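You operate a simulated robot arm through the tools that you are given. There is no shell and no other tool.

You are at the controls of a simulated robot arm. One attempt, no reset.

## Task
Clamp the purple-ended block and brush a patch of paste on its top.
Fine: the block lies in the flat vice already; pale green paste from the blue pot, by the small brush with the green back, on the bare steel of the top; the brush goes back to its spot; leave the stop and the other blocks. Set down upright: small brush with the green back. A coat counts when it lies all over at full strength: go over it till it gets no stronger.

It is judged by the outcome, as a careful person would: the job done as asked, and still so three seconds after it is handed in. It fails if anything else is knocked over, pushed out of place, dropped, spilled or broken.

## Robot
A 6-joint arm with a two-finger parallel gripper, fixed in place. Base frame: the origin is on the floor under the middle of its stand, x ahead of it, y to its left, z up; the work surface is at about z = 0.868. Lengths are in m, angles in rad, forces in N, time in s.
With the tool pointing down near the work surface it reaches from about 0.26 to 0.68 m from the base axis. Its first joint turns from -1.152 to 1.152 rad. Payload 2.9 kg.
The tool frame sits at the grasp point between the pads (the TCP): z along the fingers, y along the line on which they close. The tips reach 0.03 m beyond it. The gripper opens to 0.11 m. The fingers are 0.02 m wide and 0.01 m thick; the gripper's body (0.048 by 0.112 m) begins 0.055 m behind the TCP.
Orientation is that of the tool frame in the base frame, as [roll, pitch, yaw] about the fixed x, y, z axes, in that order (R = Rz(yaw) Ry(pitch) Rx(roll)). With the fingers straight down and closing along the base's y, the tool's x points along the base's -x, its y along +y and its z along -z.

## Interface
- The arm moves only by the tool apply_moves. Its argument "targets" is a list of rows, each a list of 3 entries, a list of its own where there are three numbers: the shift along the tool's x, y, z in m, then the turn, a rotation vector about the tool's x, y, z in rad, then the finger opening in m, from 0 to 0.11. In form: [[[dx, dy, dz], [rx, ry, rz], jaw], ...]. A call has 1 to 20 rows; each row shifts and turns the commanded pose from where the row before left it, along the tool's axes as they then stand. Each row takes 0.2 s and may step no farther than 0.05 m and 0.15 rad from the row before; otherwise, or with a gripper value out of range, the whole call is refused. A pose out of reach is approached as far as the arm can. The call stops where the force on the tool passes 40 N (or 10 N more than at its start, if that is more) or the arm is blocked; 0.2 s more then pass. Each finger travels about 0.108 m/s and halts on what it meets, pressing with about 40 N; the grip force reading is that of the motor and also rises with nothing between the fingers. The clock runs only during rows and for 0.2 s after the last one: add rows that do not move to give the fingers time. It gives the time, the measured TCP pose, the force on the tool (base axes), the opening and the grip force at its end, in the units of the frame above (readings bear some noise), with the torque about the TCP (base axes, N m) and any sound that the robot's microphone picked up.
- Cameras (640 x 400 px; columns grow to the right, rows downward): "scene" is fixed at [0.0877, 0.438, 1.3986]; the picture's right is [-0.66, -0.75, 0.00], its down [-0.33, 0.29, -0.90] and it looks along [0.67, -0.59, -0.44] (base axes); focal length 282 px, centre (320, 200). "wrist" rides on the gripper at [0.072, 0.017, -0.103] in the tool frame; the picture's right is [-0.23, 0.97, 0.00], its down [-0.76, -0.18, -0.62] and it looks along [-0.61, -0.14, 0.78] (tool axes); focal length 222 px, centre (320, 200). There is no depth. A picture from a camera that has moved, and an enlarged one, comes with that camera's place and axes in the base frame and with its lens.
- snapshot(camera): a new picture of that camera. No time passes.
- zoom(camera, box): a new picture of the part [left, top, right, bottom] of that camera's present view, enlarged. No time passes.
- close_job(): hands the job in; it is judged then, once.

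Places have to be worked out from the pictures, the camera data and where the tool is seen. Open the gripper and draw the arm clear of the work before you hand the job in, unless the task says otherwise.

The tools are called after "Request:" by a JSON object that holds its "name" and its "arguments". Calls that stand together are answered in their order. apply_moves: Moves the arm, as the interface text tells. Its arguments: {"type":"object","properties":{"targets":{"type":"array"}},"required":["targets"]} The other tools are called the same way: snapshot (camera) takes a picture; zoom (camera, box) takes an enlarged picture of a part of a camera's view; close_job () hands the job in.

At the start:

```text
clock: 0.0
tcp_pos: [0.3769, 0.1241, 1.2662]
tcp_rot: [-3.141, 0.001, 3.141]
force: [0.9, -0.1, 0.0]
moment: [-0.02, -0.01, -0.01]
opening: 0.1099
gripper_force: 0.0
```

scene: 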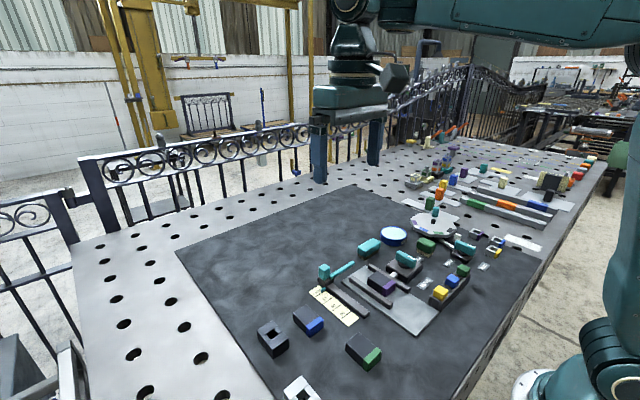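
wrist: 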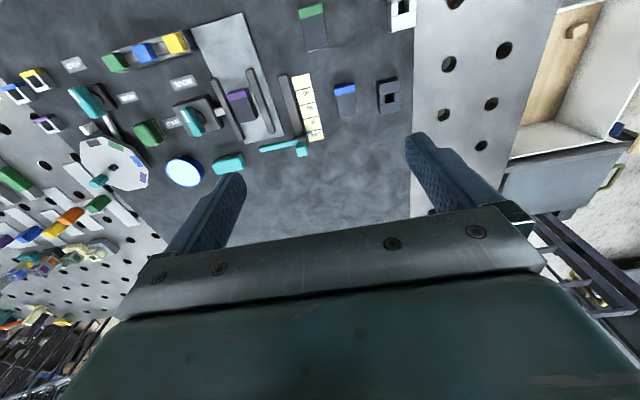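

I start by looking closer at the work area from both cameras to identify the vice, block, brushes and pots.

Request:
{"name": "zoom", "arguments": {"camera": "scene", "box": [300, 200, 520, 340]}}

Request:
{"name": "zoom", "arguments": {"camera": "wrist", "box": [40, 0, 420, 200]}}

Request:
{"name": "zoom", "arguments": {"camera": "wrist", "box": [160, 50, 340, 180]}}

```text
2.86 times, centred on (410, 270) of scene
camera zoom: at [0.0877, 0.438, 1.3986], right [-0.66, -0.75, 0.0], down [-0.33, 0.29, -0.9], along [0.67, -0.59, -0.44], focal length 804 px, centre (63, 0)
```

zoom: 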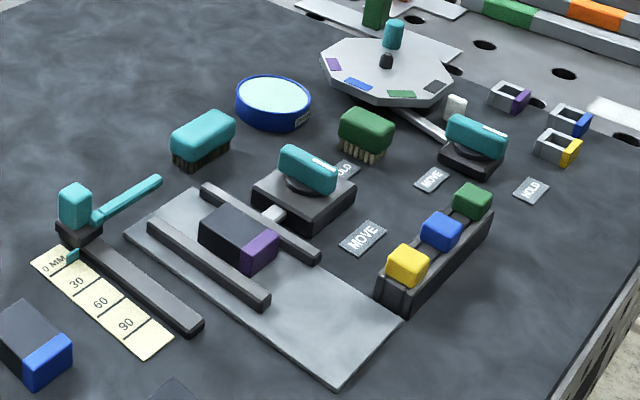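

```text
1.68 times, centred on (230, 100) of wrist
camera zoom: at [0.3043, 0.1391, 1.3696], right [0.23, 0.97, 0.0], down [0.76, -0.18, 0.62], along [0.61, -0.14, -0.78], focal length 374 px, centre (472, 368)
```

zoom: 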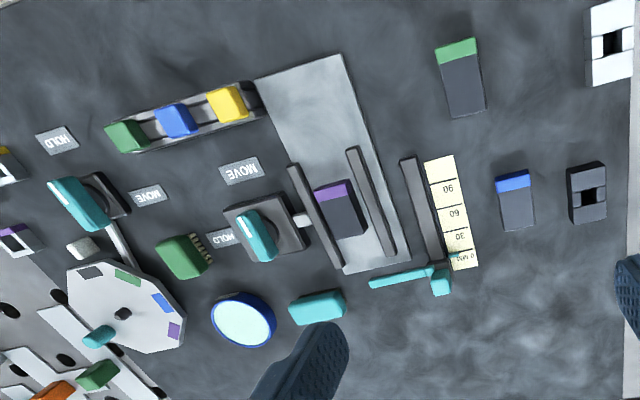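

```text
3.08 times, centred on (250, 115) of wrist
camera zoom: at [0.3043, 0.1391, 1.3696], right [0.23, 0.97, 0.0], down [0.76, -0.18, 0.62], along [0.61, -0.14, -0.78], focal length 684 px, centre (535, 462)
```

zoom: 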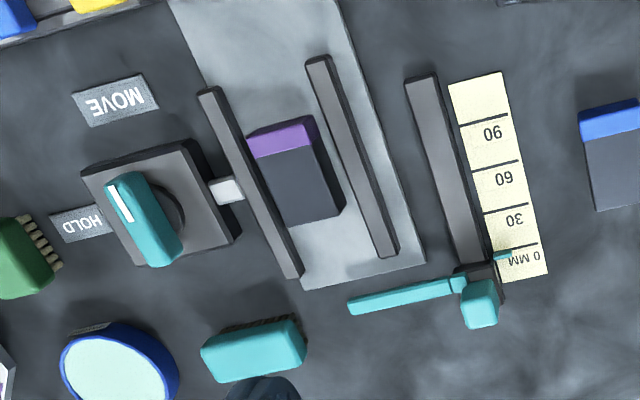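

The flat vice holds the purple-ended block near (0.40, -0.04), its knob box with MOVE/HOLD plates sits at about (0.40, -0.15), the green brush near (0.40, -0.27) and the blue pot near (0.51, -0.26). I move the arm over them, staying high, for a closer look.

Request:
{"name": "apply_moves", "arguments": {"targets": [[[0, -0.037, 0.024], [0, 0, 0], 0.11], [[0, -0.037, 0.024], [0, 0, 0], 0.11], [[0, -0.037, 0.024], [0, 0, 0], 0.11], [[0, -0.037, 0.024], [0, 0, 0], 0.11], [[0, -0.037, 0.024], [0, 0, 0], 0.11], [[0, -0.037, 0.024], [0, 0, 0], 0.11], [[0, 0, 0], [0, 0, 0], 0.11]]}}

```text
clock: 1.6
tcp_pos: [0.3756, -0.0965, 1.1237]
tcp_rot: [-3.142, 0.001, -3.141]
force: [0.2, -1.1, 0.0]
moment: [0.0, -0.04, 0.01]
opening: 0.1103
gripper_force: 0.1
```

The arm is now over the vice area at z≈1.12. I take pictures from here.

Request:
{"name": "snapshot", "arguments": {"camera": "wrist"}}

Request:
{"name": "snapshot", "arguments": {"camera": "scene"}}

Request:
{"name": "zoom", "arguments": {"camera": "wrist", "box": [200, 80, 440, 230]}}

```text
taken
camera wrist: at [0.3021, -0.0812, 1.2256], right [0.23, 0.97, 0.0], down [0.76, -0.18, 0.62], along [0.61, -0.14, -0.78], focal length 222 px, centre (320, 200)
```

wrist: 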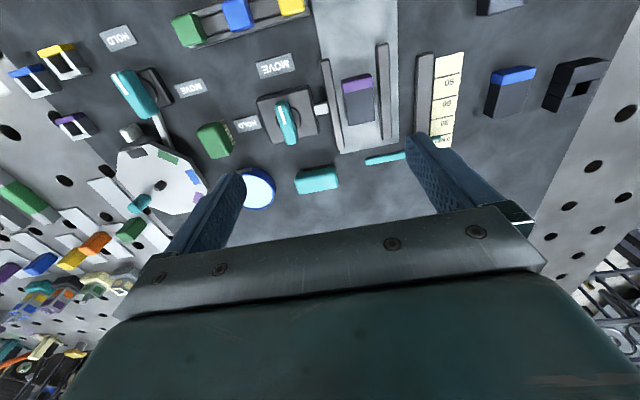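

```text
taken
```

scene: 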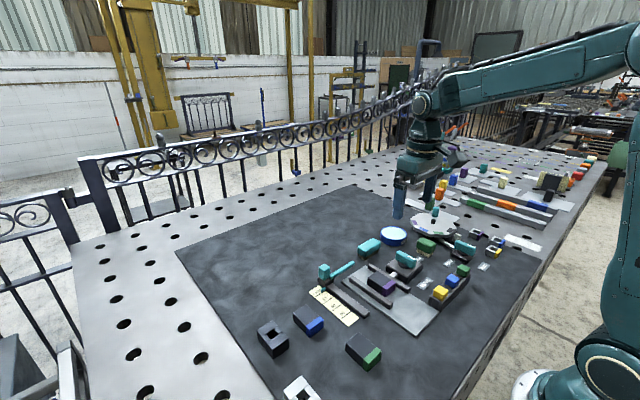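

```text
2.67 times, centred on (320, 155) of wrist
camera zoom: at [0.3021, -0.0812, 1.2256], right [0.23, 0.97, 0.0], down [0.76, -0.18, 0.62], along [0.61, -0.14, -0.78], focal length 592 px, centre (320, 320)
```

zoom: 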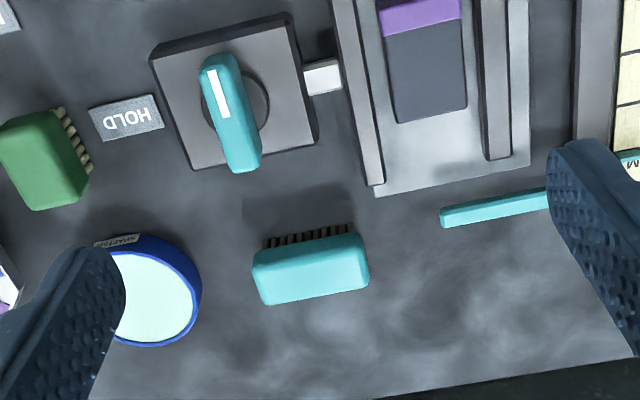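

The knob's white mark is on the end away from me (towards the MOVE plate), so the vice is open. I zoom into the brush, pot, knob and block for precise locations.

Request:
{"name": "zoom", "arguments": {"camera": "wrist", "box": [180, 100, 300, 220]}}

Request:
{"name": "zoom", "arguments": {"camera": "wrist", "box": [240, 30, 400, 170]}}

Request:
{"name": "zoom", "arguments": {"camera": "scene", "box": [335, 215, 455, 300]}}

Request:
{"name": "zoom", "arguments": {"camera": "scene", "box": [380, 190, 520, 290]}}

```text
3.33 times, centred on (240, 160) of wrist
camera zoom: at [0.3021, -0.0812, 1.2256], right [0.23, 0.97, 0.0], down [0.76, -0.18, 0.62], along [0.61, -0.14, -0.78], focal length 740 px, centre (587, 333)
```

zoom: 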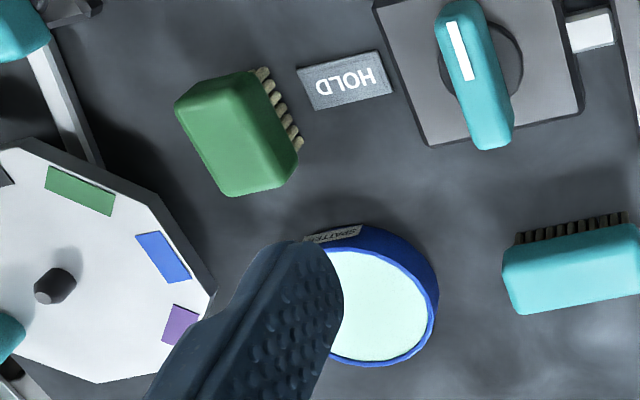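

```text
2.86 times, centred on (320, 100) of wrist
camera zoom: at [0.3021, -0.0812, 1.2256], right [0.23, 0.97, 0.0], down [0.76, -0.18, 0.62], along [0.61, -0.14, -0.78], focal length 635 px, centre (320, 486)
```

zoom: 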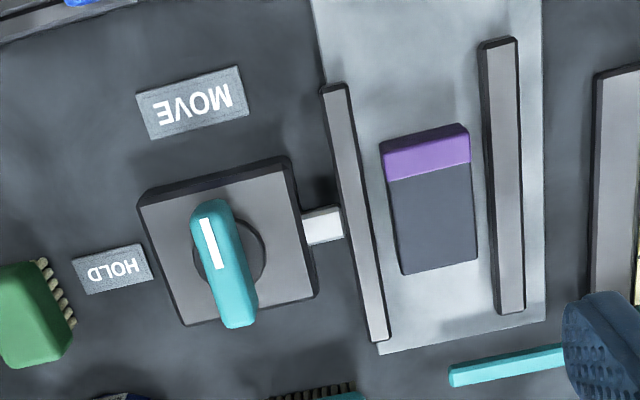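

```text
4.71 times, centred on (395, 258) of scene
camera zoom: at [0.0877, 0.438, 1.3986], right [-0.66, -0.75, 0.0], down [-0.33, 0.29, -0.9], along [0.67, -0.59, -0.44], focal length 1325 px, centre (-33, -71)
```

zoom: 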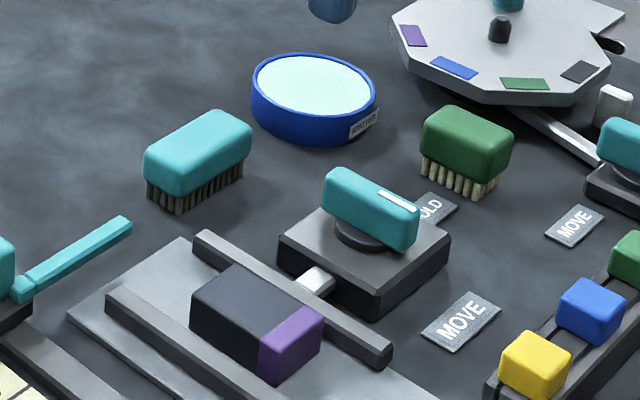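

```text
4.00 times, centred on (450, 240) of scene
camera zoom: at [0.0877, 0.438, 1.3986], right [-0.66, -0.75, 0.0], down [-0.33, 0.29, -0.9], along [0.67, -0.59, -0.44], focal length 1126 px, centre (-200, 40)
```

zoom: 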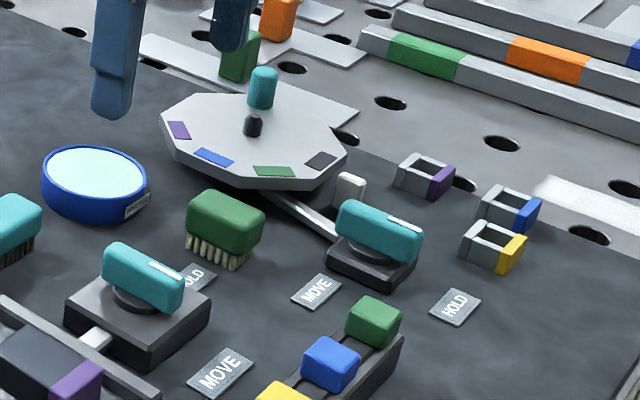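

The knob pivot works out to about (0.401, -0.151), its handle lying along x with the mark towards MOVE (-x); HOLD lies to -y, so it needs a +90° turn about base z. I move above it for a closer, more exact view.

Request:
{"name": "apply_moves", "arguments": {"targets": [[[-0.008, -0.018, 0.0345], [0, 0, 0], 0.11], [[-0.008, -0.018, 0.0345], [0, 0, 0], 0.11], [[-0.008, -0.018, 0.0345], [0, 0, 0], 0.11], [[0, 0, 0], [0, 0, 0], 0.11]]}}

Request:
{"name": "snapshot", "arguments": {"camera": "wrist"}}

Request:
{"name": "zoom", "arguments": {"camera": "wrist", "box": [240, 50, 400, 170]}}

Request:
{"name": "zoom", "arguments": {"camera": "scene", "box": [335, 195, 475, 300]}}

```text
clock: 2.6
tcp_pos: [0.4005, -0.151, 1.018]
tcp_rot: [-3.141, 0.0, -3.141]
force: [-0.2, 0.1, 0.2]
moment: [0.02, 0.02, -0.03]
opening: 0.1101
gripper_force: 0.1
```

```text
taken
camera wrist: at [0.3283, -0.1364, 1.1197], right [0.23, 0.97, 0.0], down [0.76, -0.18, 0.62], along [0.61, -0.14, -0.78], focal length 222 px, centre (320, 200)
```

wrist: 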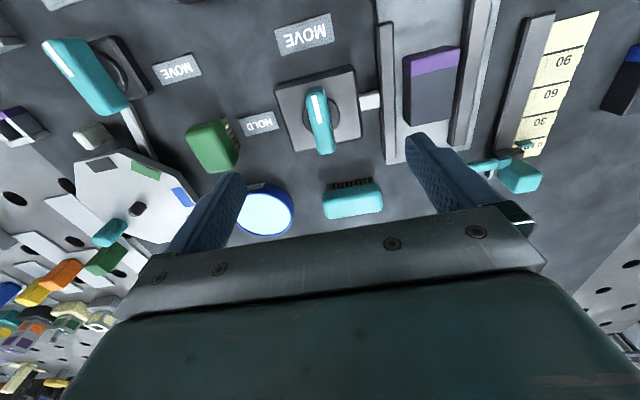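

```text
3.33 times, centred on (320, 110) of wrist
camera zoom: at [0.3283, -0.1364, 1.1197], right [0.23, 0.97, 0.0], down [0.76, -0.18, 0.62], along [0.61, -0.14, -0.78], focal length 740 px, centre (320, 500)
```

zoom: 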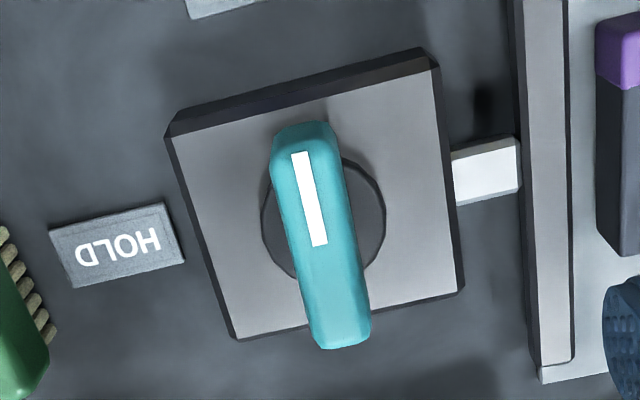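

```text
3.81 times, centred on (405, 248) of scene
camera zoom: at [0.0877, 0.438, 1.3986], right [-0.66, -0.75, 0.0], down [-0.33, 0.29, -0.9], along [0.67, -0.59, -0.44], focal length 1072 px, centre (-4, 19)
```

zoom: 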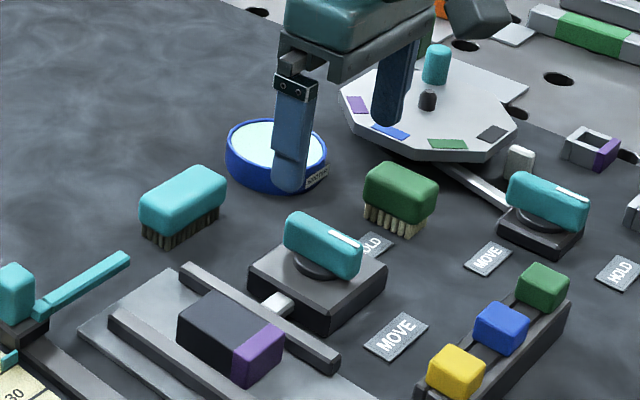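

Handle centre works out to (0.400, -0.152), top near z≈0.92, handle about 15 mm wide along x. I narrow the fingers to 5 cm and descend so the tips straddle the handle just above the box.

Request:
{"name": "apply_moves", "arguments": {"targets": [[[0, -0.001, 0.02], [0, 0, 0], 0.05], [[0, 0, 0], [0, 0, 0], 0.05], [[0, 0, 0], [0, 0, 0], 0.05], [[0, 0, 0.025], [0, 0, 0], 0.05], [[0, 0, 0.02], [0, 0, 0], 0.05], [[0, 0, 0.012], [0, 0, 0], 0.05], [[0, 0, 0.011], [0, 0, 0], 0.05], [[0, 0, 0], [0, 0, 0], 0.05]]}}

Request:
{"name": "snapshot", "arguments": {"camera": "wrist"}}

Request:
{"name": "zoom", "arguments": {"camera": "scene", "box": [335, 195, 475, 300]}}

```text
clock: 4.4
tcp_pos: [0.4014, -0.152, 0.9302]
tcp_rot: [3.141, 0.0, -3.141]
force: [-0.3, 0.4, 0.1]
moment: [0.0, 0.0, -0.01]
opening: 0.0502
gripper_force: 0.1
```

```text
taken
camera wrist: at [0.3287, -0.1369, 1.0326], right [0.23, 0.97, 0.0], down [0.76, -0.18, 0.62], along [0.61, -0.14, -0.78], focal length 222 px, centre (320, 200)
```

wrist: 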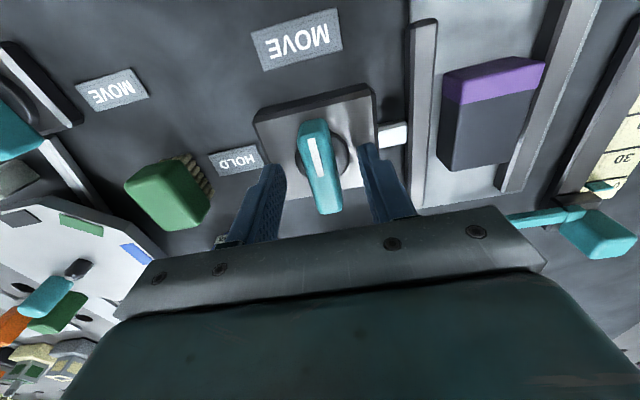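

```text
3.81 times, centred on (405, 248) of scene
camera zoom: at [0.0877, 0.438, 1.3986], right [-0.66, -0.75, 0.0], down [-0.33, 0.29, -0.9], along [0.67, -0.59, -0.44], focal length 1072 px, centre (-4, 19)
```

zoom: 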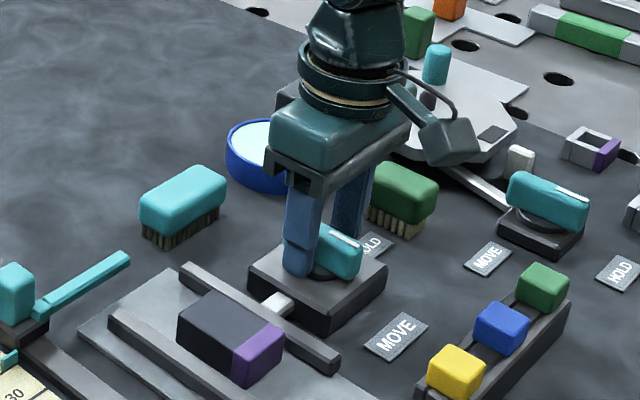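

The fingers straddle the handle with clear space on both sides. I close on it and check for side forces before turning.

Request:
{"name": "apply_moves", "arguments": {"targets": [[[0, 0, 0], [0, 0, 0], 0.01], [[0, 0, 0], [0, 0, 0], 0.01], [[0, 0, 0], [0, 0, 0], 0.01]]}}

Request:
{"name": "zoom", "arguments": {"camera": "scene", "box": [335, 195, 475, 300]}}

```text
clock: 5.2
tcp_pos: [0.4013, -0.15, 0.9302]
tcp_rot: [3.138, 0.001, -3.138]
force: [0.7, 18.2, -1.5]
moment: [-0.02, -0.18, -0.02]
opening: 0.018
gripper_force: 44.6
```

```text
3.81 times, centred on (405, 248) of scene
camera zoom: at [0.0877, 0.4385, 1.3984], right [-0.66, -0.75, 0.0], down [-0.33, 0.29, -0.9], along [0.67, -0.59, -0.44], focal length 1072 px, centre (-4, 19)
```

zoom: 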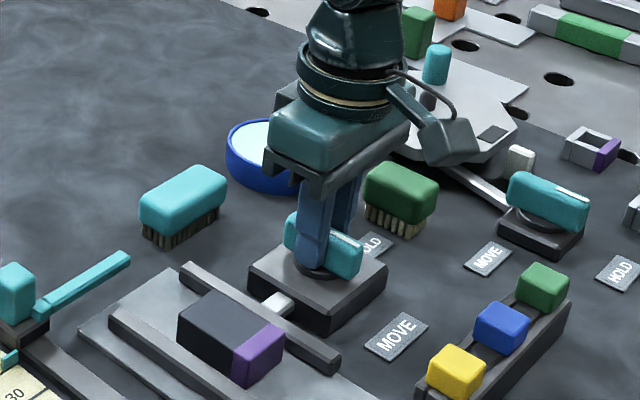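

Gripped (18 mm), with 18 N sideways showing the handle centre is ~2 mm further to +y. I shift the command by +2 mm to relieve it.

Request:
{"name": "apply_moves", "arguments": {"targets": [[[0, 0.002, 0], [0, 0, 0], 0.01], [[0, 0, 0], [0, 0, 0], 0.01]]}}

```text
clock: 5.8
tcp_pos: [0.4007, -0.1492, 0.9298]
tcp_rot: [3.139, 0.002, 3.141]
force: [2.0, 12.7, -8.5]
moment: [0.22, 0.26, 0.0]
opening: 0.0178
gripper_force: 44.6
```

Still 12.7 N to +y, so I shift another 1.5 mm.

Request:
{"name": "apply_moves", "arguments": {"targets": [[[0, 0.0015, -0.0005], [0, 0, 0], 0.01], [[0, 0, 0], [0, 0, 0], 0.01]]}}

```text
clock: 6.4
tcp_pos: [0.4008, -0.1502, 0.9312]
tcp_rot: [-3.141, 0.0, 3.14]
force: [10.2, -2.3, -30.3]
moment: [0.07, 0.04, 0.09]
opening: 0.0178
gripper_force: 44.7
```

Side force is gone but a vertical pull appeared; I wait one row and read the forces again.

Request:
{"name": "apply_moves", "arguments": {"targets": [[[0, 0, 0], [0, 0, 0], 0.01], [[0, 0, 0], [0, 0, 0], 0.01]]}}

```text
clock: 7.0
tcp_pos: [0.4007, -0.1501, 0.93]
tcp_rot: [3.14, -0.001, 3.14]
force: [8.7, -9.7, -30.4]
moment: [-0.04, -0.28, 0.11]
opening: 0.018
gripper_force: 44.7
```

The vertical pull follows my 0.5 mm lift; I undo it and fine-trim y back by 0.7 mm.

Request:
{"name": "apply_moves", "arguments": {"targets": [[[0, -0.0007, 0.0006], [0, 0, 0], 0.01], [[0, 0, 0], [0, 0, 0], 0.01]]}}

```text
clock: 7.6
tcp_pos: [0.4016, -0.15, 0.9296]
tcp_rot: [-3.141, -0.001, -3.141]
force: [4.1, -7.2, -14.9]
moment: [-0.15, 0.84, 0.0]
opening: 0.0177
gripper_force: 44.6
```

Forces are small now. I begin turning the handle counter-clockwise from above (negative about tool z), a few rows first to see how it behaves.

Request:
{"name": "apply_moves", "arguments": {"targets": [[[0, 0, 0], [0, 0, -0.1], 0.01], [[0, 0, 0], [0, 0, -0.1], 0.01], [[0, 0, 0], [0, 0, -0.1], 0.01], [[0, 0, 0], [0, 0, -0.1], 0.01]]}}

Request:
{"name": "zoom", "arguments": {"camera": "scene", "box": [335, 195, 475, 300]}}

```text
clock: 8.6
tcp_pos: [0.4013, -0.1487, 0.9316]
tcp_rot: [-3.141, 0.0, -2.738]
force: [8.8, -6.9, -27.5]
moment: [-0.45, 0.33, -0.03]
opening: 0.0176
gripper_force: 44.1
```

```text
3.81 times, centred on (405, 248) of scene
camera zoom: at [0.0883, 0.4377, 1.3986], right [-0.66, -0.75, 0.0], down [-0.33, 0.29, -0.9], along [0.67, -0.59, -0.44], focal length 1072 px, centre (-4, 19)
```

zoom: 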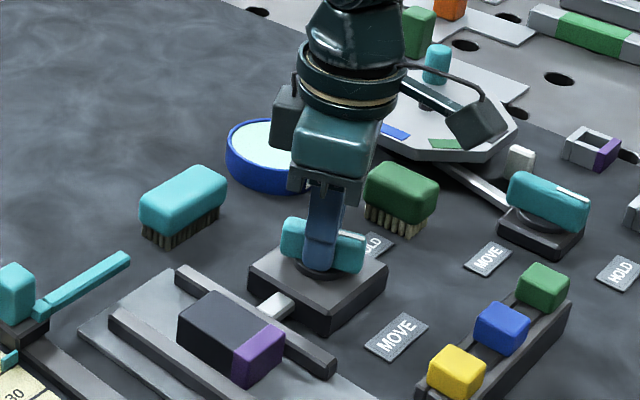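

The handle is turning with the gripper and the jaw is moving. I ease the command down 0.5 mm to relieve the vertical pull and continue turning.

Request:
{"name": "apply_moves", "arguments": {"targets": [[[0, 0, 0.0006], [0, 0, 0], 0.01], [[0, 0, 0], [0, 0, -0.1], 0.01], [[0, 0, 0], [0, 0, -0.1], 0.01], [[0, 0, 0], [0, 0, -0.1], 0.01], [[0, 0, 0], [0, 0, -0.1], 0.01], [[0, 0, 0], [0, 0, -0.1], 0.01], [[0, 0, 0], [0, 0, -0.1], 0.01], [[0, 0, 0], [0, 0, -0.1], 0.01]]}}

Request:
{"name": "zoom", "arguments": {"camera": "scene", "box": [335, 195, 475, 300]}}

```text
clock: 10.4
tcp_pos: [0.3998, -0.1481, 0.9315]
tcp_rot: [3.139, -0.001, -2.039]
force: [-4.5, 7.0, -11.6]
moment: [-0.64, 0.2, -0.04]
opening: 0.0179
gripper_force: 45.2
```

```text
3.81 times, centred on (405, 248) of scene
camera zoom: at [0.0877, 0.4381, 1.3985], right [-0.66, -0.75, 0.0], down [-0.33, 0.29, -0.9], along [0.67, -0.59, -0.44], focal length 1072 px, centre (-4, 19)
```

zoom: 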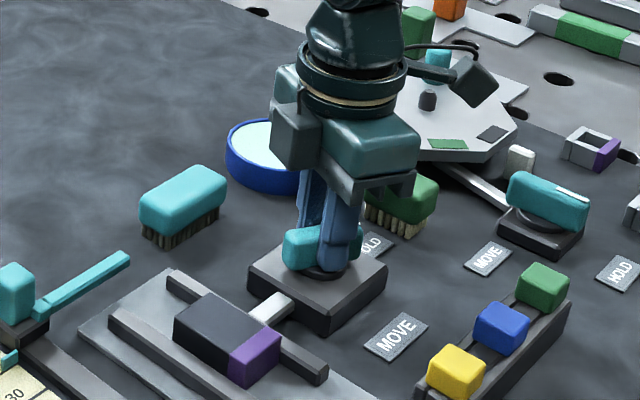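

The jaw is now against the block and pushing it to the fixed jaw. I turn the remaining ~0.47 rad.

Request:
{"name": "apply_moves", "arguments": {"targets": [[[0, 0, 0], [0, 0, -0.1], 0.01], [[0, 0, 0], [0, 0, -0.1], 0.01], [[0, 0, 0], [0, 0, -0.1], 0.01], [[0, 0, 0], [0, 0, -0.1], 0.01], [[0, 0, 0], [0, 0, -0.07], 0.01], [[0, 0, 0], [0, 0, 0], 0.01]]}}

Request:
{"name": "zoom", "arguments": {"camera": "scene", "box": [335, 195, 475, 300]}}

Request:
{"name": "snapshot", "arguments": {"camera": "wrist"}}

```text
clock: 11.8
tcp_pos: [0.4003, -0.1484, 0.931]
tcp_rot: [3.14, 0.003, -1.571]
force: [-7.0, 14.5, -6.3]
moment: [0.92, -0.05, -0.18]
opening: 0.0178
gripper_force: 45.3
```

```text
3.81 times, centred on (405, 248) of scene
camera zoom: at [0.0876, 0.4383, 1.3985], right [-0.66, -0.75, 0.0], down [-0.33, 0.29, -0.9], along [0.67, -0.59, -0.44], focal length 1072 px, centre (-4, 19)
```

zoom: 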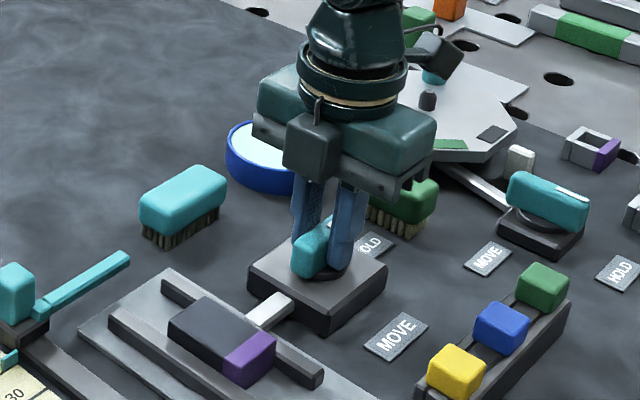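

```text
taken
camera wrist: at [0.3835, -0.2239, 1.0334], right [-0.97, 0.23, 0.0], down [0.18, 0.76, 0.62], along [0.14, 0.61, -0.78], focal length 222 px, centre (320, 200)
```

wrist: 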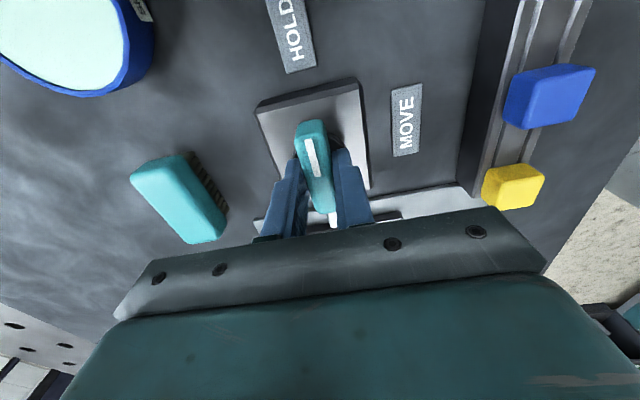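

The mark now points at the HOLD plate (yaw turned exactly 90°), and the block looks pressed to the fixed jaw. I nudge slightly further to feel whether it is at its end.

Request:
{"name": "apply_moves", "arguments": {"targets": [[[0, 0, 0], [0, 0, -0.05], 0.01], [[0, 0, 0], [0, 0, 0], 0.01]]}}

```text
clock: 12.4
tcp_pos: [0.4002, -0.1495, 0.9303]
tcp_rot: [-3.141, -0.001, -1.522]
force: [-9.4, 16.2, -0.7]
moment: [0.79, 0.1, -1.06]
opening: 0.0183
gripper_force: 45.1
```

The torque rose to about 1 N·m, so it is at its end. I open the fingers, rise straight up, and look at the result.

Request:
{"name": "apply_moves", "arguments": {"targets": [[[0, 0, 0], [0, 0, 0], 0.05], [[0, 0, 0], [0, 0, 0], 0.05], [[0, 0, 0], [0, 0, 0], 0.05], [[0, 0, -0.03], [0, 0, 0], 0.05], [[0, 0, -0.04], [0, 0, 0], 0.05], [[0, 0, -0.04], [0, 0, 0], 0.08], [[0, 0, 0], [0, 0, 0], 0.11]]}}

Request:
{"name": "zoom", "arguments": {"camera": "scene", "box": [335, 195, 475, 300]}}

Request:
{"name": "snapshot", "arguments": {"camera": "wrist"}}

```text
clock: 14.0
tcp_pos: [0.4008, -0.1513, 1.0419]
tcp_rot: [3.141, 0.0, -1.521]
force: [0.5, -0.6, -0.9]
moment: [0.02, -0.02, -0.02]
opening: 0.11
gripper_force: 0.0
```

```text
3.81 times, centred on (405, 248) of scene
camera zoom: at [0.0877, 0.438, 1.3986], right [-0.66, -0.75, 0.0], down [-0.33, 0.29, -0.9], along [0.67, -0.59, -0.44], focal length 1072 px, centre (-4, 19)
```

zoom: 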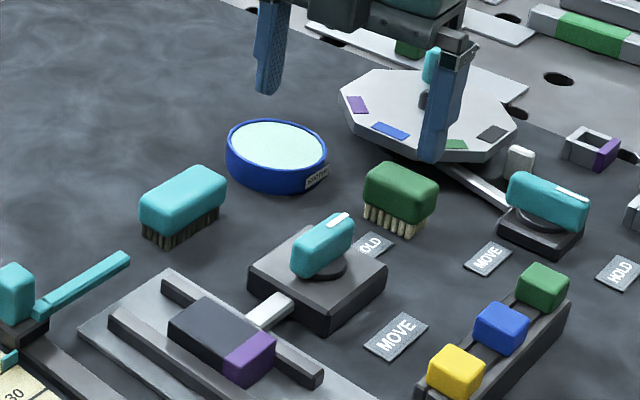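

```text
taken
camera wrist: at [0.387, -0.2272, 1.144], right [-0.98, 0.18, 0.0], down [0.14, 0.77, 0.62], along [0.11, 0.61, -0.78], focal length 222 px, centre (320, 200)
```

wrist: 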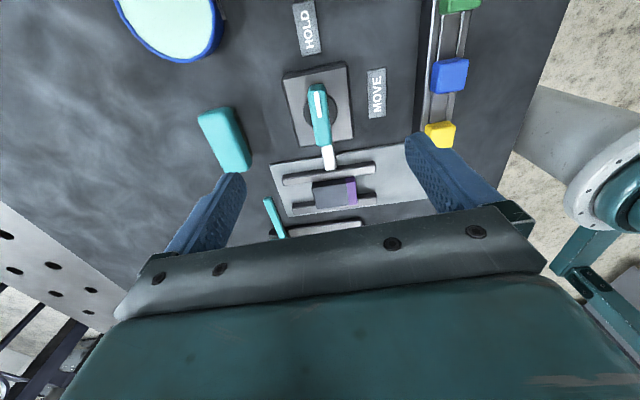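

The knob points to HOLD and the vice is closed on the block. I turn the gripper back to its first heading, then go over the block for a precise look.

Request:
{"name": "apply_moves", "arguments": {"targets": [[[0, 0, 0], [0, 0, 0.14], 0.11], [[0, 0, 0], [0, 0, 0.14], 0.11], [[0, 0, 0], [0, 0, 0.14], 0.11], [[0, 0, 0], [0, 0, 0.14], 0.11], [[0, 0, 0], [0, 0, 0.14], 0.11], [[0, 0, 0], [0, 0, 0.14], 0.11], [[0, 0, 0], [0, 0, 0.14], 0.11], [[0, 0, 0], [0, 0, 0.14], 0.11], [[0, 0, 0], [0, 0, 0.14], 0.11], [[0, 0, 0], [0, 0, 0.14], 0.11], [[0, 0, 0], [0, 0, 0.14], 0.11], [[0, 0, 0], [0, 0, 0.08], 0.11], [[0, 0, 0], [0, 0, 0], 0.11]]}}

```text
clock: 16.8
tcp_pos: [0.4, -0.1509, 1.0398]
tcp_rot: [-3.141, 0.001, 3.14]
force: [-0.3, -0.2, 0.4]
moment: [-0.03, 0.02, -0.03]
opening: 0.1097
gripper_force: 0.0
```

Back at the original heading. I move over the block for a measuring picture.

Request:
{"name": "apply_moves", "arguments": {"targets": [[[0.01, 0.037, 0], [0, 0, 0], 0.11], [[0.01, 0.037, 0], [0, 0, 0], 0.11], [[0.01, 0.037, 0], [0, 0, 0], 0.11], [[0, 0, 0], [0, 0, 0], 0.11]]}}

Request:
{"name": "snapshot", "arguments": {"camera": "wrist"}}

Request:
{"name": "zoom", "arguments": {"camera": "wrist", "box": [240, 60, 400, 180]}}

Request:
{"name": "zoom", "arguments": {"camera": "scene", "box": [340, 250, 440, 325]}}

```text
clock: 17.8
tcp_pos: [0.372, -0.0402, 1.0399]
tcp_rot: [3.14, 0.0, 3.141]
force: [0.0, 0.1, 1.4]
moment: [0.01, -0.02, -0.01]
opening: 0.1098
gripper_force: 0.0
```

```text
taken
camera wrist: at [0.2998, -0.0241, 1.1427], right [0.23, 0.97, 0.0], down [0.76, -0.18, 0.62], along [0.61, -0.14, -0.78], focal length 222 px, centre (320, 200)
```

wrist: 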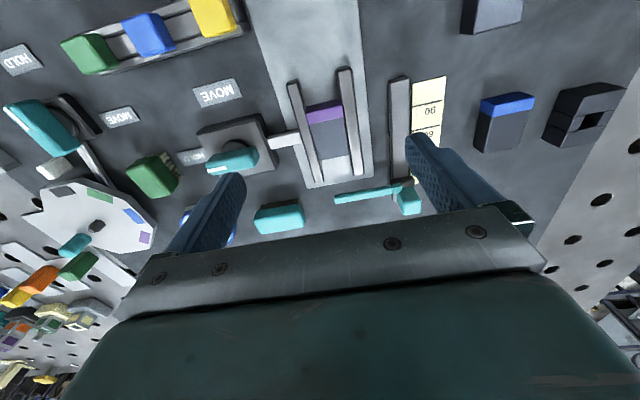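

```text
3.33 times, centred on (320, 120) of wrist
camera zoom: at [0.2998, -0.0241, 1.1427], right [0.23, 0.97, 0.0], down [0.76, -0.18, 0.62], along [0.61, -0.14, -0.78], focal length 740 px, centre (320, 467)
```

zoom: 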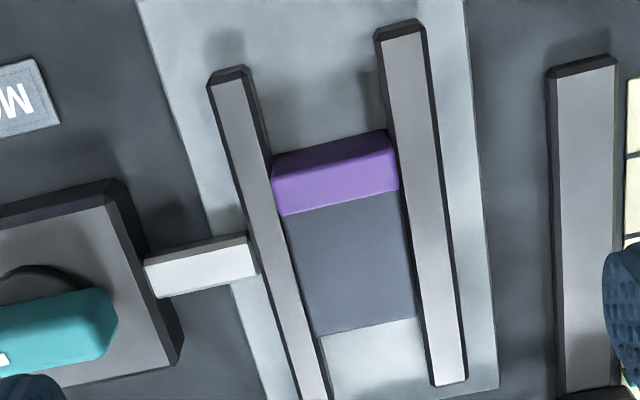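

```text
5.33 times, centred on (390, 288) of scene
camera zoom: at [0.0877, 0.438, 1.3986], right [-0.66, -0.75, 0.0], down [-0.33, 0.29, -0.9], along [0.67, -0.59, -0.44], focal length 1501 px, centre (-53, -267)
```

zoom: 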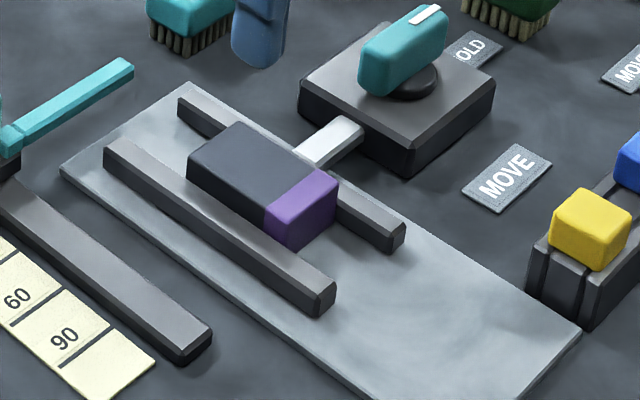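

Block top is at z≈0.899; bare steel spans x≈0.384–0.430, y≈-0.055 to -0.018, with the purple end on the -x side. Now I go above the green brush for an exact view.

Request:
{"name": "apply_moves", "arguments": {"targets": [[[-0.0063, -0.039, 0.002], [0, 0, 0], 0.11], [[-0.0063, -0.039, 0.002], [0, 0, 0], 0.11], [[-0.0063, -0.039, 0.002], [0, 0, 0], 0.11], [[-0.0063, -0.039, 0.002], [0, 0, 0], 0.11], [[-0.0063, -0.039, 0.002], [0, 0, 0], 0.11], [[-0.0063, -0.039, 0.002], [0, 0, 0], 0.11], [[0, 0, 0], [0, 0, 0], 0.11]]}}

Request:
{"name": "snapshot", "arguments": {"camera": "wrist"}}

Request:
{"name": "zoom", "arguments": {"camera": "wrist", "box": [240, 60, 400, 180]}}

Request:
{"name": "zoom", "arguments": {"camera": "scene", "box": [370, 210, 470, 285]}}

```text
clock: 19.4
tcp_pos: [0.4082, -0.2735, 1.0303]
tcp_rot: [3.141, 0.0, 3.141]
force: [0.3, 0.2, -0.6]
moment: [0.03, 0.01, 0.02]
opening: 0.1101
gripper_force: 0.0
```

```text
taken
camera wrist: at [0.3365, -0.2589, 1.1322], right [0.23, 0.97, 0.0], down [0.76, -0.18, 0.62], along [0.61, -0.14, -0.78], focal length 222 px, centre (320, 200)
```

wrist: 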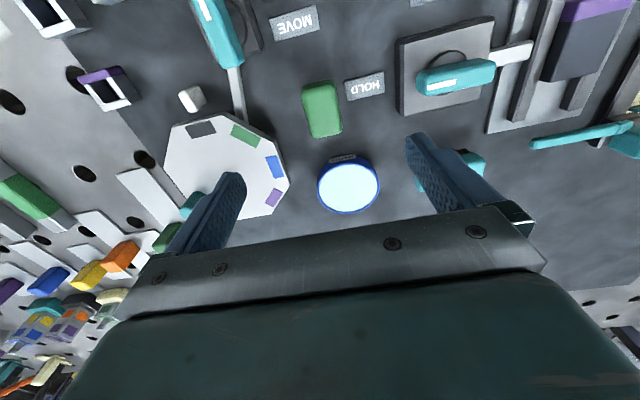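

```text
3.33 times, centred on (320, 120) of wrist
camera zoom: at [0.3365, -0.2589, 1.1322], right [0.23, 0.97, 0.0], down [0.76, -0.18, 0.62], along [0.61, -0.14, -0.78], focal length 740 px, centre (320, 467)
```

zoom: 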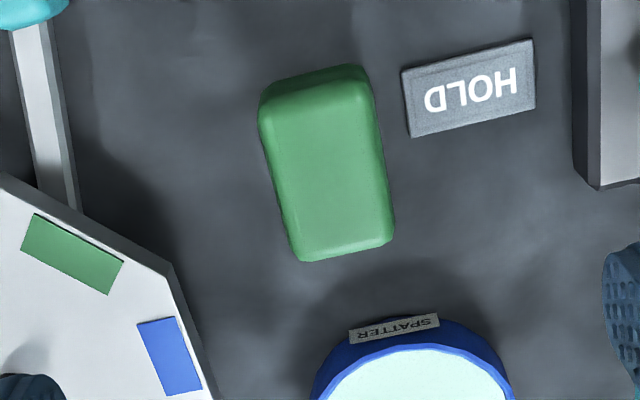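

```text
5.33 times, centred on (420, 248) of scene
camera zoom: at [0.0877, 0.438, 1.3986], right [-0.66, -0.75, 0.0], down [-0.33, 0.29, -0.9], along [0.67, -0.59, -0.44], focal length 1501 px, centre (-213, -53)
```

zoom: 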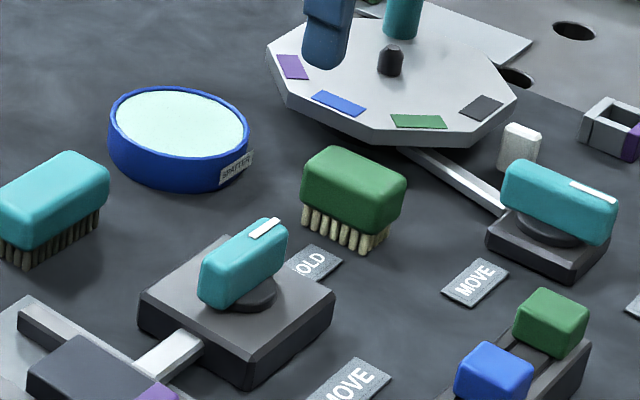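

The brush back spans x≈0.386–0.430, y≈-0.288 to -0.256, top z≈0.905, bristles about 13 mm long: centre (0.408, -0.272). I also zoom on the pot from here to locate it.

Request:
{"name": "zoom", "arguments": {"camera": "wrist", "box": [300, 140, 400, 220]}}

Request:
{"name": "zoom", "arguments": {"camera": "scene", "box": [365, 210, 445, 270]}}

```text
5.00 times, centred on (350, 180) of wrist
camera zoom: at [0.3365, -0.2589, 1.1322], right [0.23, 0.97, 0.0], down [0.76, -0.18, 0.62], along [0.61, -0.14, -0.78], focal length 1111 px, centre (170, 300)
```

zoom: 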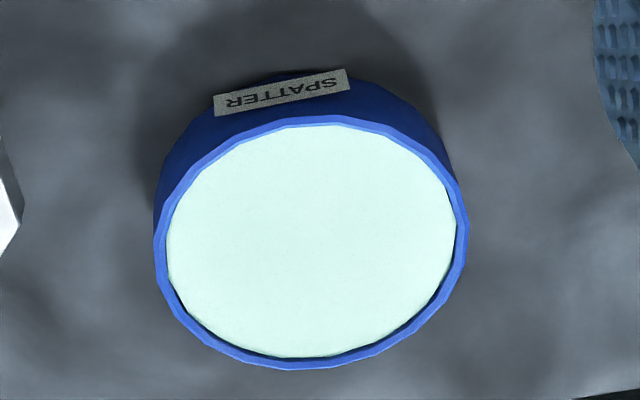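

```text
6.67 times, centred on (405, 240) of scene
camera zoom: at [0.0877, 0.438, 1.3986], right [-0.66, -0.75, 0.0], down [-0.33, 0.29, -0.9], along [0.67, -0.59, -0.44], focal length 1876 px, centre (-247, -67)
```

zoom: 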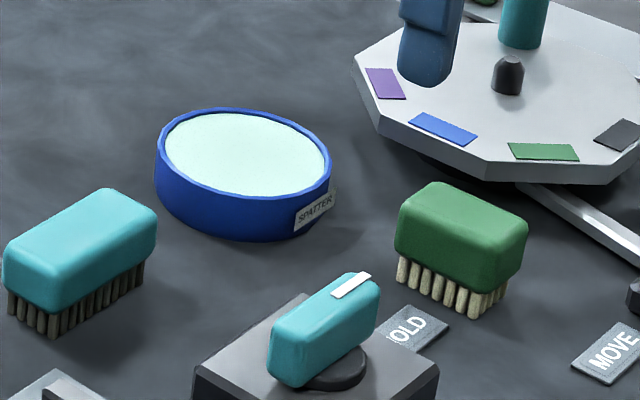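

The pot "SPATTER" with pale green paste is centred near (0.512, -0.261), inner radius ≈38 mm, rim at z≈0.896. I narrow the fingers to 58 mm and descend around the green brush back, keeping tips above the bristles (TCP z≈0.915).

Request:
{"name": "apply_moves", "arguments": {"targets": [[[0, 0.0015, 0], [0, 0, 0], 0.058], [[0, 0, 0], [0, 0, 0], 0.058], [[0, 0, 0.03], [0, 0, 0], 0.058], [[0, 0, 0.03], [0, 0, 0], 0.058], [[0, 0, 0.025], [0, 0, 0], 0.058], [[0, 0, 0.015], [0, 0, 0], 0.058], [[0, 0, 0], [0, 0, 0], 0.058]]}}

Request:
{"name": "snapshot", "arguments": {"camera": "wrist"}}

Request:
{"name": "zoom", "arguments": {"camera": "scene", "box": [365, 200, 465, 275]}}

```text
clock: 21.0
tcp_pos: [0.4092, -0.2714, 0.9281]
tcp_rot: [3.141, -0.001, -3.14]
force: [-0.2, 0.1, 0.9]
moment: [0.03, -0.01, 0.03]
opening: 0.0577
gripper_force: 0.0
```

```text
taken
camera wrist: at [0.3356, -0.2566, 1.0304], right [0.23, 0.97, 0.0], down [0.76, -0.18, 0.62], along [0.61, -0.14, -0.78], focal length 222 px, centre (320, 200)
```

wrist: 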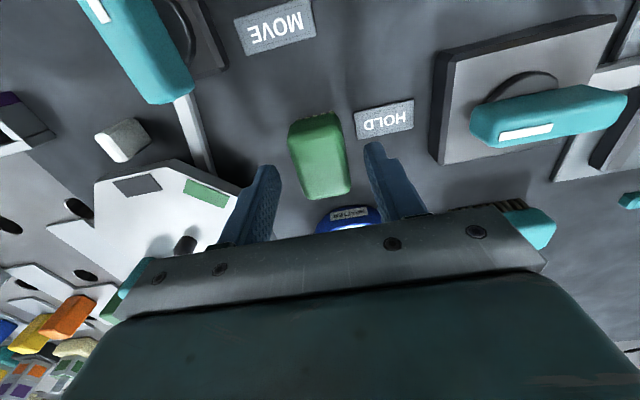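

```text
5.33 times, centred on (415, 238) of scene
camera zoom: at [0.0877, 0.438, 1.3986], right [-0.66, -0.75, 0.0], down [-0.33, 0.29, -0.9], along [0.67, -0.59, -0.44], focal length 1501 px, centre (-187, 0)
```

zoom: 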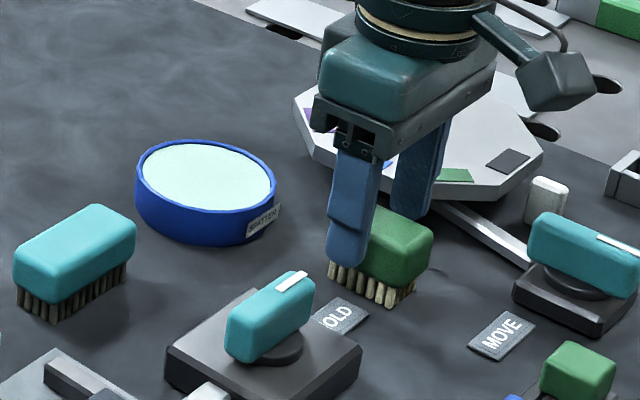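

Fingers straddle the brush evenly. I lower 14 mm and close on the green back.

Request:
{"name": "apply_moves", "arguments": {"targets": [[[0, 0, 0.008], [0, 0, 0], 0.058], [[0, 0, 0.006], [0, 0, 0], 0.058], [[0, 0, 0], [0, 0, 0], 0.058], [[0, 0, 0], [0, 0, 0], 0.045], [[0, 0, 0], [0, 0, 0], 0.036], [[0, 0, 0], [0, 0, 0], 0.02], [[0, 0, 0], [0, 0, 0], 0.02]]}}

Request:
{"name": "zoom", "arguments": {"camera": "scene", "box": [365, 200, 465, 275]}}

Request:
{"name": "snapshot", "arguments": {"camera": "wrist"}}

```text
clock: 22.6
tcp_pos: [0.4082, -0.2707, 0.9152]
tcp_rot: [3.141, 0.0, 3.14]
force: [-0.5, -0.1, 0.2]
moment: [0.0, 0.0, -0.02]
opening: 0.0334
gripper_force: 40.3
```

```text
5.33 times, centred on (415, 238) of scene
camera zoom: at [0.0877, 0.438, 1.3986], right [-0.66, -0.75, 0.0], down [-0.33, 0.29, -0.9], along [0.67, -0.59, -0.44], focal length 1501 px, centre (-187, 0)
```

zoom: 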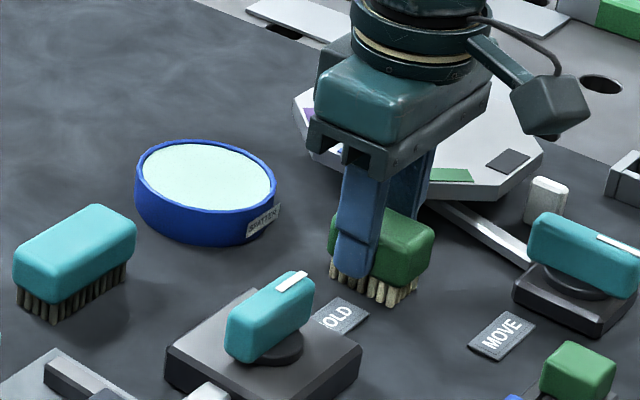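

```text
taken
camera wrist: at [0.3357, -0.2563, 1.0174], right [0.23, 0.97, 0.0], down [0.76, -0.18, 0.62], along [0.61, -0.14, -0.78], focal length 222 px, centre (320, 200)
```

wrist: 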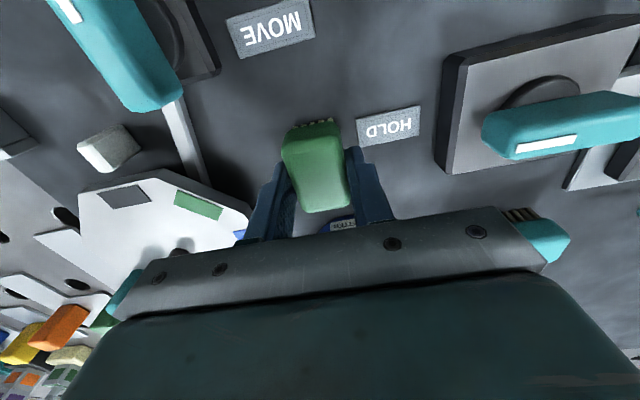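

Brush gripped at 33 mm. I lift it straight up 65 mm and check it hangs level.

Request:
{"name": "apply_moves", "arguments": {"targets": [[[0, 0, -0.01], [0, 0, 0], 0.02], [[0, 0, -0.025], [0, 0, 0], 0.02], [[0, 0, -0.03], [0, 0, 0], 0.02], [[0, 0, 0], [0, 0, 0], 0.02]]}}

Request:
{"name": "zoom", "arguments": {"camera": "scene", "box": [365, 180, 465, 255]}}

Request:
{"name": "snapshot", "arguments": {"camera": "wrist"}}

```text
clock: 23.6
tcp_pos: [0.4075, -0.2742, 0.9794]
tcp_rot: [3.141, 0.0, -3.14]
force: [-0.1, 0.8, -0.6]
moment: [-0.05, 0.03, -0.03]
opening: 0.033
gripper_force: 40.5
```

```text
5.33 times, centred on (415, 218) of scene
camera zoom: at [0.0877, 0.438, 1.3986], right [-0.66, -0.75, 0.0], down [-0.33, 0.29, -0.9], along [0.67, -0.59, -0.44], focal length 1501 px, centre (-187, 107)
```

zoom: 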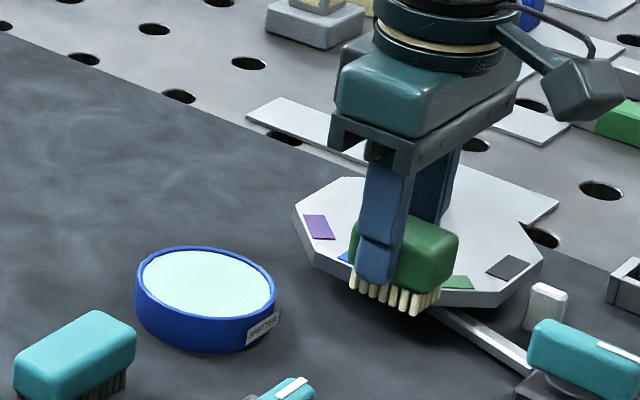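

```text
taken
camera wrist: at [0.3354, -0.2589, 1.0825], right [0.23, 0.97, 0.0], down [0.76, -0.18, 0.62], along [0.61, -0.14, -0.78], focal length 222 px, centre (320, 200)
```

wrist: 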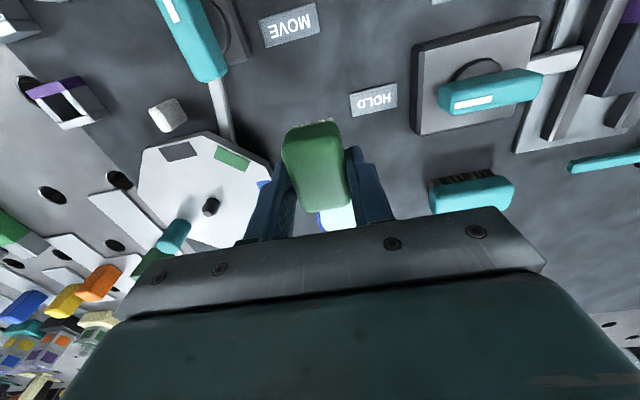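

The brush hangs level. I carry it over the pot centre at this height and check alignment.

Request:
{"name": "apply_moves", "arguments": {"targets": [[[-0.0346, 0.0037, 0], [0, 0, 0], 0.02], [[-0.0346, 0.0037, 0], [0, 0, 0], 0.02], [[-0.0346, 0.0036, 0], [0, 0, 0], 0.02], [[0, 0, 0], [0, 0, 0], 0.02]]}}

Request:
{"name": "zoom", "arguments": {"camera": "scene", "box": [345, 180, 445, 255]}}

Request:
{"name": "snapshot", "arguments": {"camera": "wrist"}}

```text
clock: 24.6
tcp_pos: [0.5124, -0.2613, 0.9802]
tcp_rot: [3.141, 0.001, 3.142]
force: [-0.1, 0.0, -0.3]
moment: [0.01, 0.01, -0.01]
opening: 0.0329
gripper_force: 39.8
```

```text
5.33 times, centred on (395, 218) of scene
camera zoom: at [0.0877, 0.438, 1.3986], right [-0.66, -0.75, 0.0], down [-0.33, 0.29, -0.9], along [0.67, -0.59, -0.44], focal length 1501 px, centre (-80, 107)
```

zoom: 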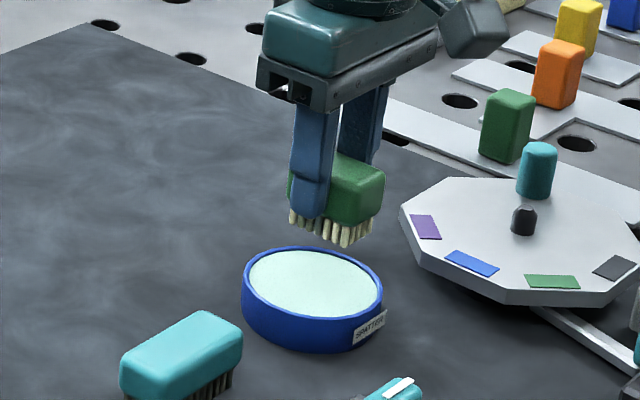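

```text
taken
camera wrist: at [0.4395, -0.2457, 1.0838], right [0.23, 0.97, 0.0], down [0.76, -0.18, 0.62], along [0.61, -0.14, -0.78], focal length 222 px, centre (320, 200)
```

wrist: 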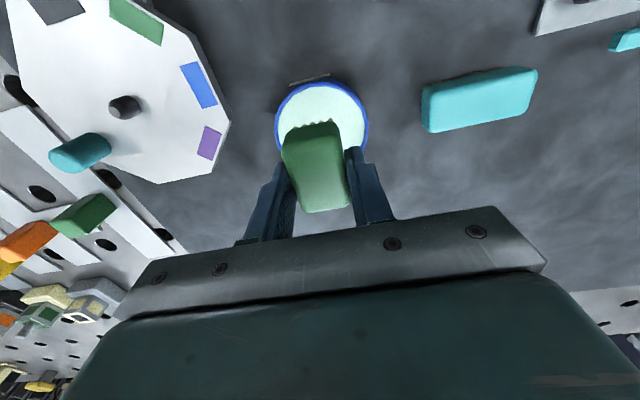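

Brush is centred over the pot within a couple of mm. I descend so the bristles enter the paste slightly (bristle tips to about z≈0.889).

Request:
{"name": "apply_moves", "arguments": {"targets": [[[0, 0.001, 0.015], [0, 0, 0], 0.02], [[0, 0, 0.015], [0, 0, 0], 0.02], [[0, 0, 0.008], [0, 0, 0], 0.02], [[0, 0, 0.005], [0, 0, 0], 0.02], [[0, 0, 0.001], [0, 0, 0], 0.02], [[0, 0, 0], [0, 0, 0], 0.02]]}}

Request:
{"name": "zoom", "arguments": {"camera": "scene", "box": [345, 190, 445, 265]}}

Request:
{"name": "zoom", "arguments": {"camera": "wrist", "box": [240, 60, 400, 220]}}

```text
clock: 26.0
tcp_pos: [0.5134, -0.2617, 0.9381]
tcp_rot: [-3.14, 0.005, 3.141]
force: [-7.1, -0.9, 26.7]
moment: [0.07, 0.32, 0.02]
opening: 0.0331
gripper_force: 40.0
```

```text
5.33 times, centred on (395, 228) of scene
camera zoom: at [0.0871, 0.4382, 1.3986], right [-0.66, -0.75, 0.0], down [-0.33, 0.29, -0.9], along [0.67, -0.59, -0.44], focal length 1501 px, centre (-80, 53)
```

zoom: 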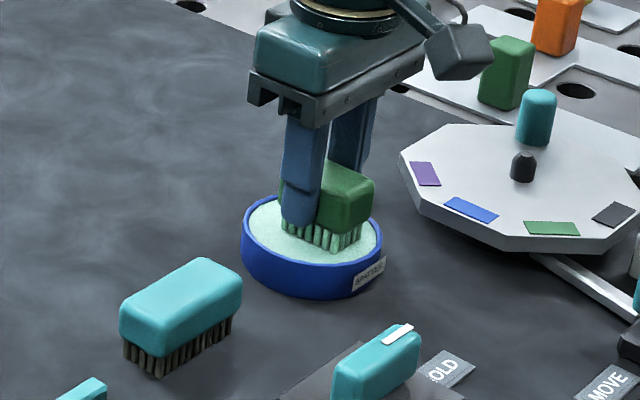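

```text
2.50 times, centred on (320, 140) of wrist
camera zoom: at [0.4396, -0.2453, 1.0406], right [0.23, 0.97, 0.0], down [0.76, -0.18, 0.63], along [0.61, -0.14, -0.78], focal length 555 px, centre (320, 350)
```

zoom: 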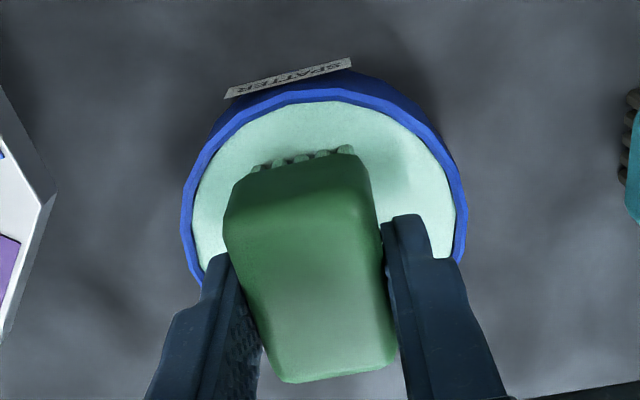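

The paste surface bears the bristles (27 N) and the bristles have turned pale green, so they are loaded. I lift straight up and check.

Request:
{"name": "apply_moves", "arguments": {"targets": [[[0, 0, -0.005], [0, 0, 0], 0.02], [[0, 0, -0.015], [0, 0, 0], 0.02], [[0, 0, -0.03], [0, 0, 0], 0.02], [[0, 0, 0], [0, 0, 0], 0.02]]}}

Request:
{"name": "zoom", "arguments": {"camera": "scene", "box": [345, 180, 445, 255]}}

Request:
{"name": "zoom", "arguments": {"camera": "wrist", "box": [240, 60, 400, 220]}}

```text
clock: 27.0
tcp_pos: [0.5129, -0.2585, 0.9851]
tcp_rot: [3.14, 0.002, -3.141]
force: [0.0, 0.4, -0.9]
moment: [-0.03, 0.03, 0.02]
opening: 0.0331
gripper_force: 39.5
```

```text
5.33 times, centred on (395, 218) of scene
camera zoom: at [0.0877, 0.438, 1.3986], right [-0.66, -0.75, 0.0], down [-0.33, 0.29, -0.9], along [0.67, -0.59, -0.44], focal length 1501 px, centre (-80, 107)
```

zoom: 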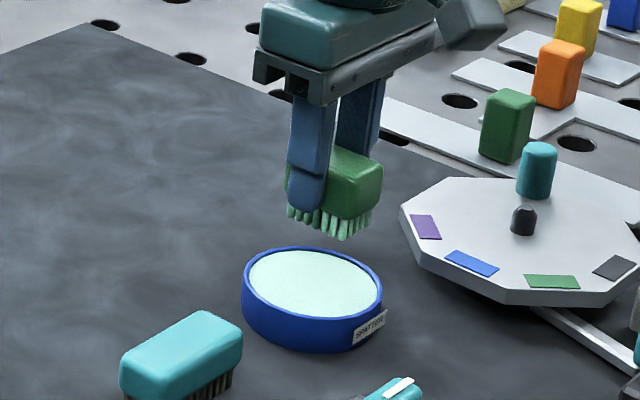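

```text
2.50 times, centred on (320, 140) of wrist
camera zoom: at [0.4405, -0.2435, 1.0885], right [0.23, 0.97, 0.0], down [0.76, -0.18, 0.62], along [0.61, -0.14, -0.78], focal length 555 px, centre (320, 350)
```

zoom: 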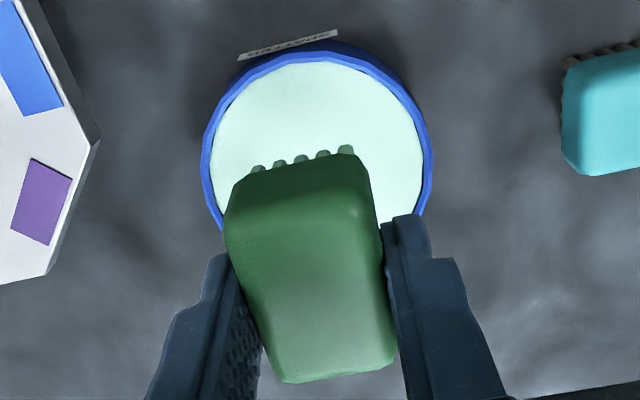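

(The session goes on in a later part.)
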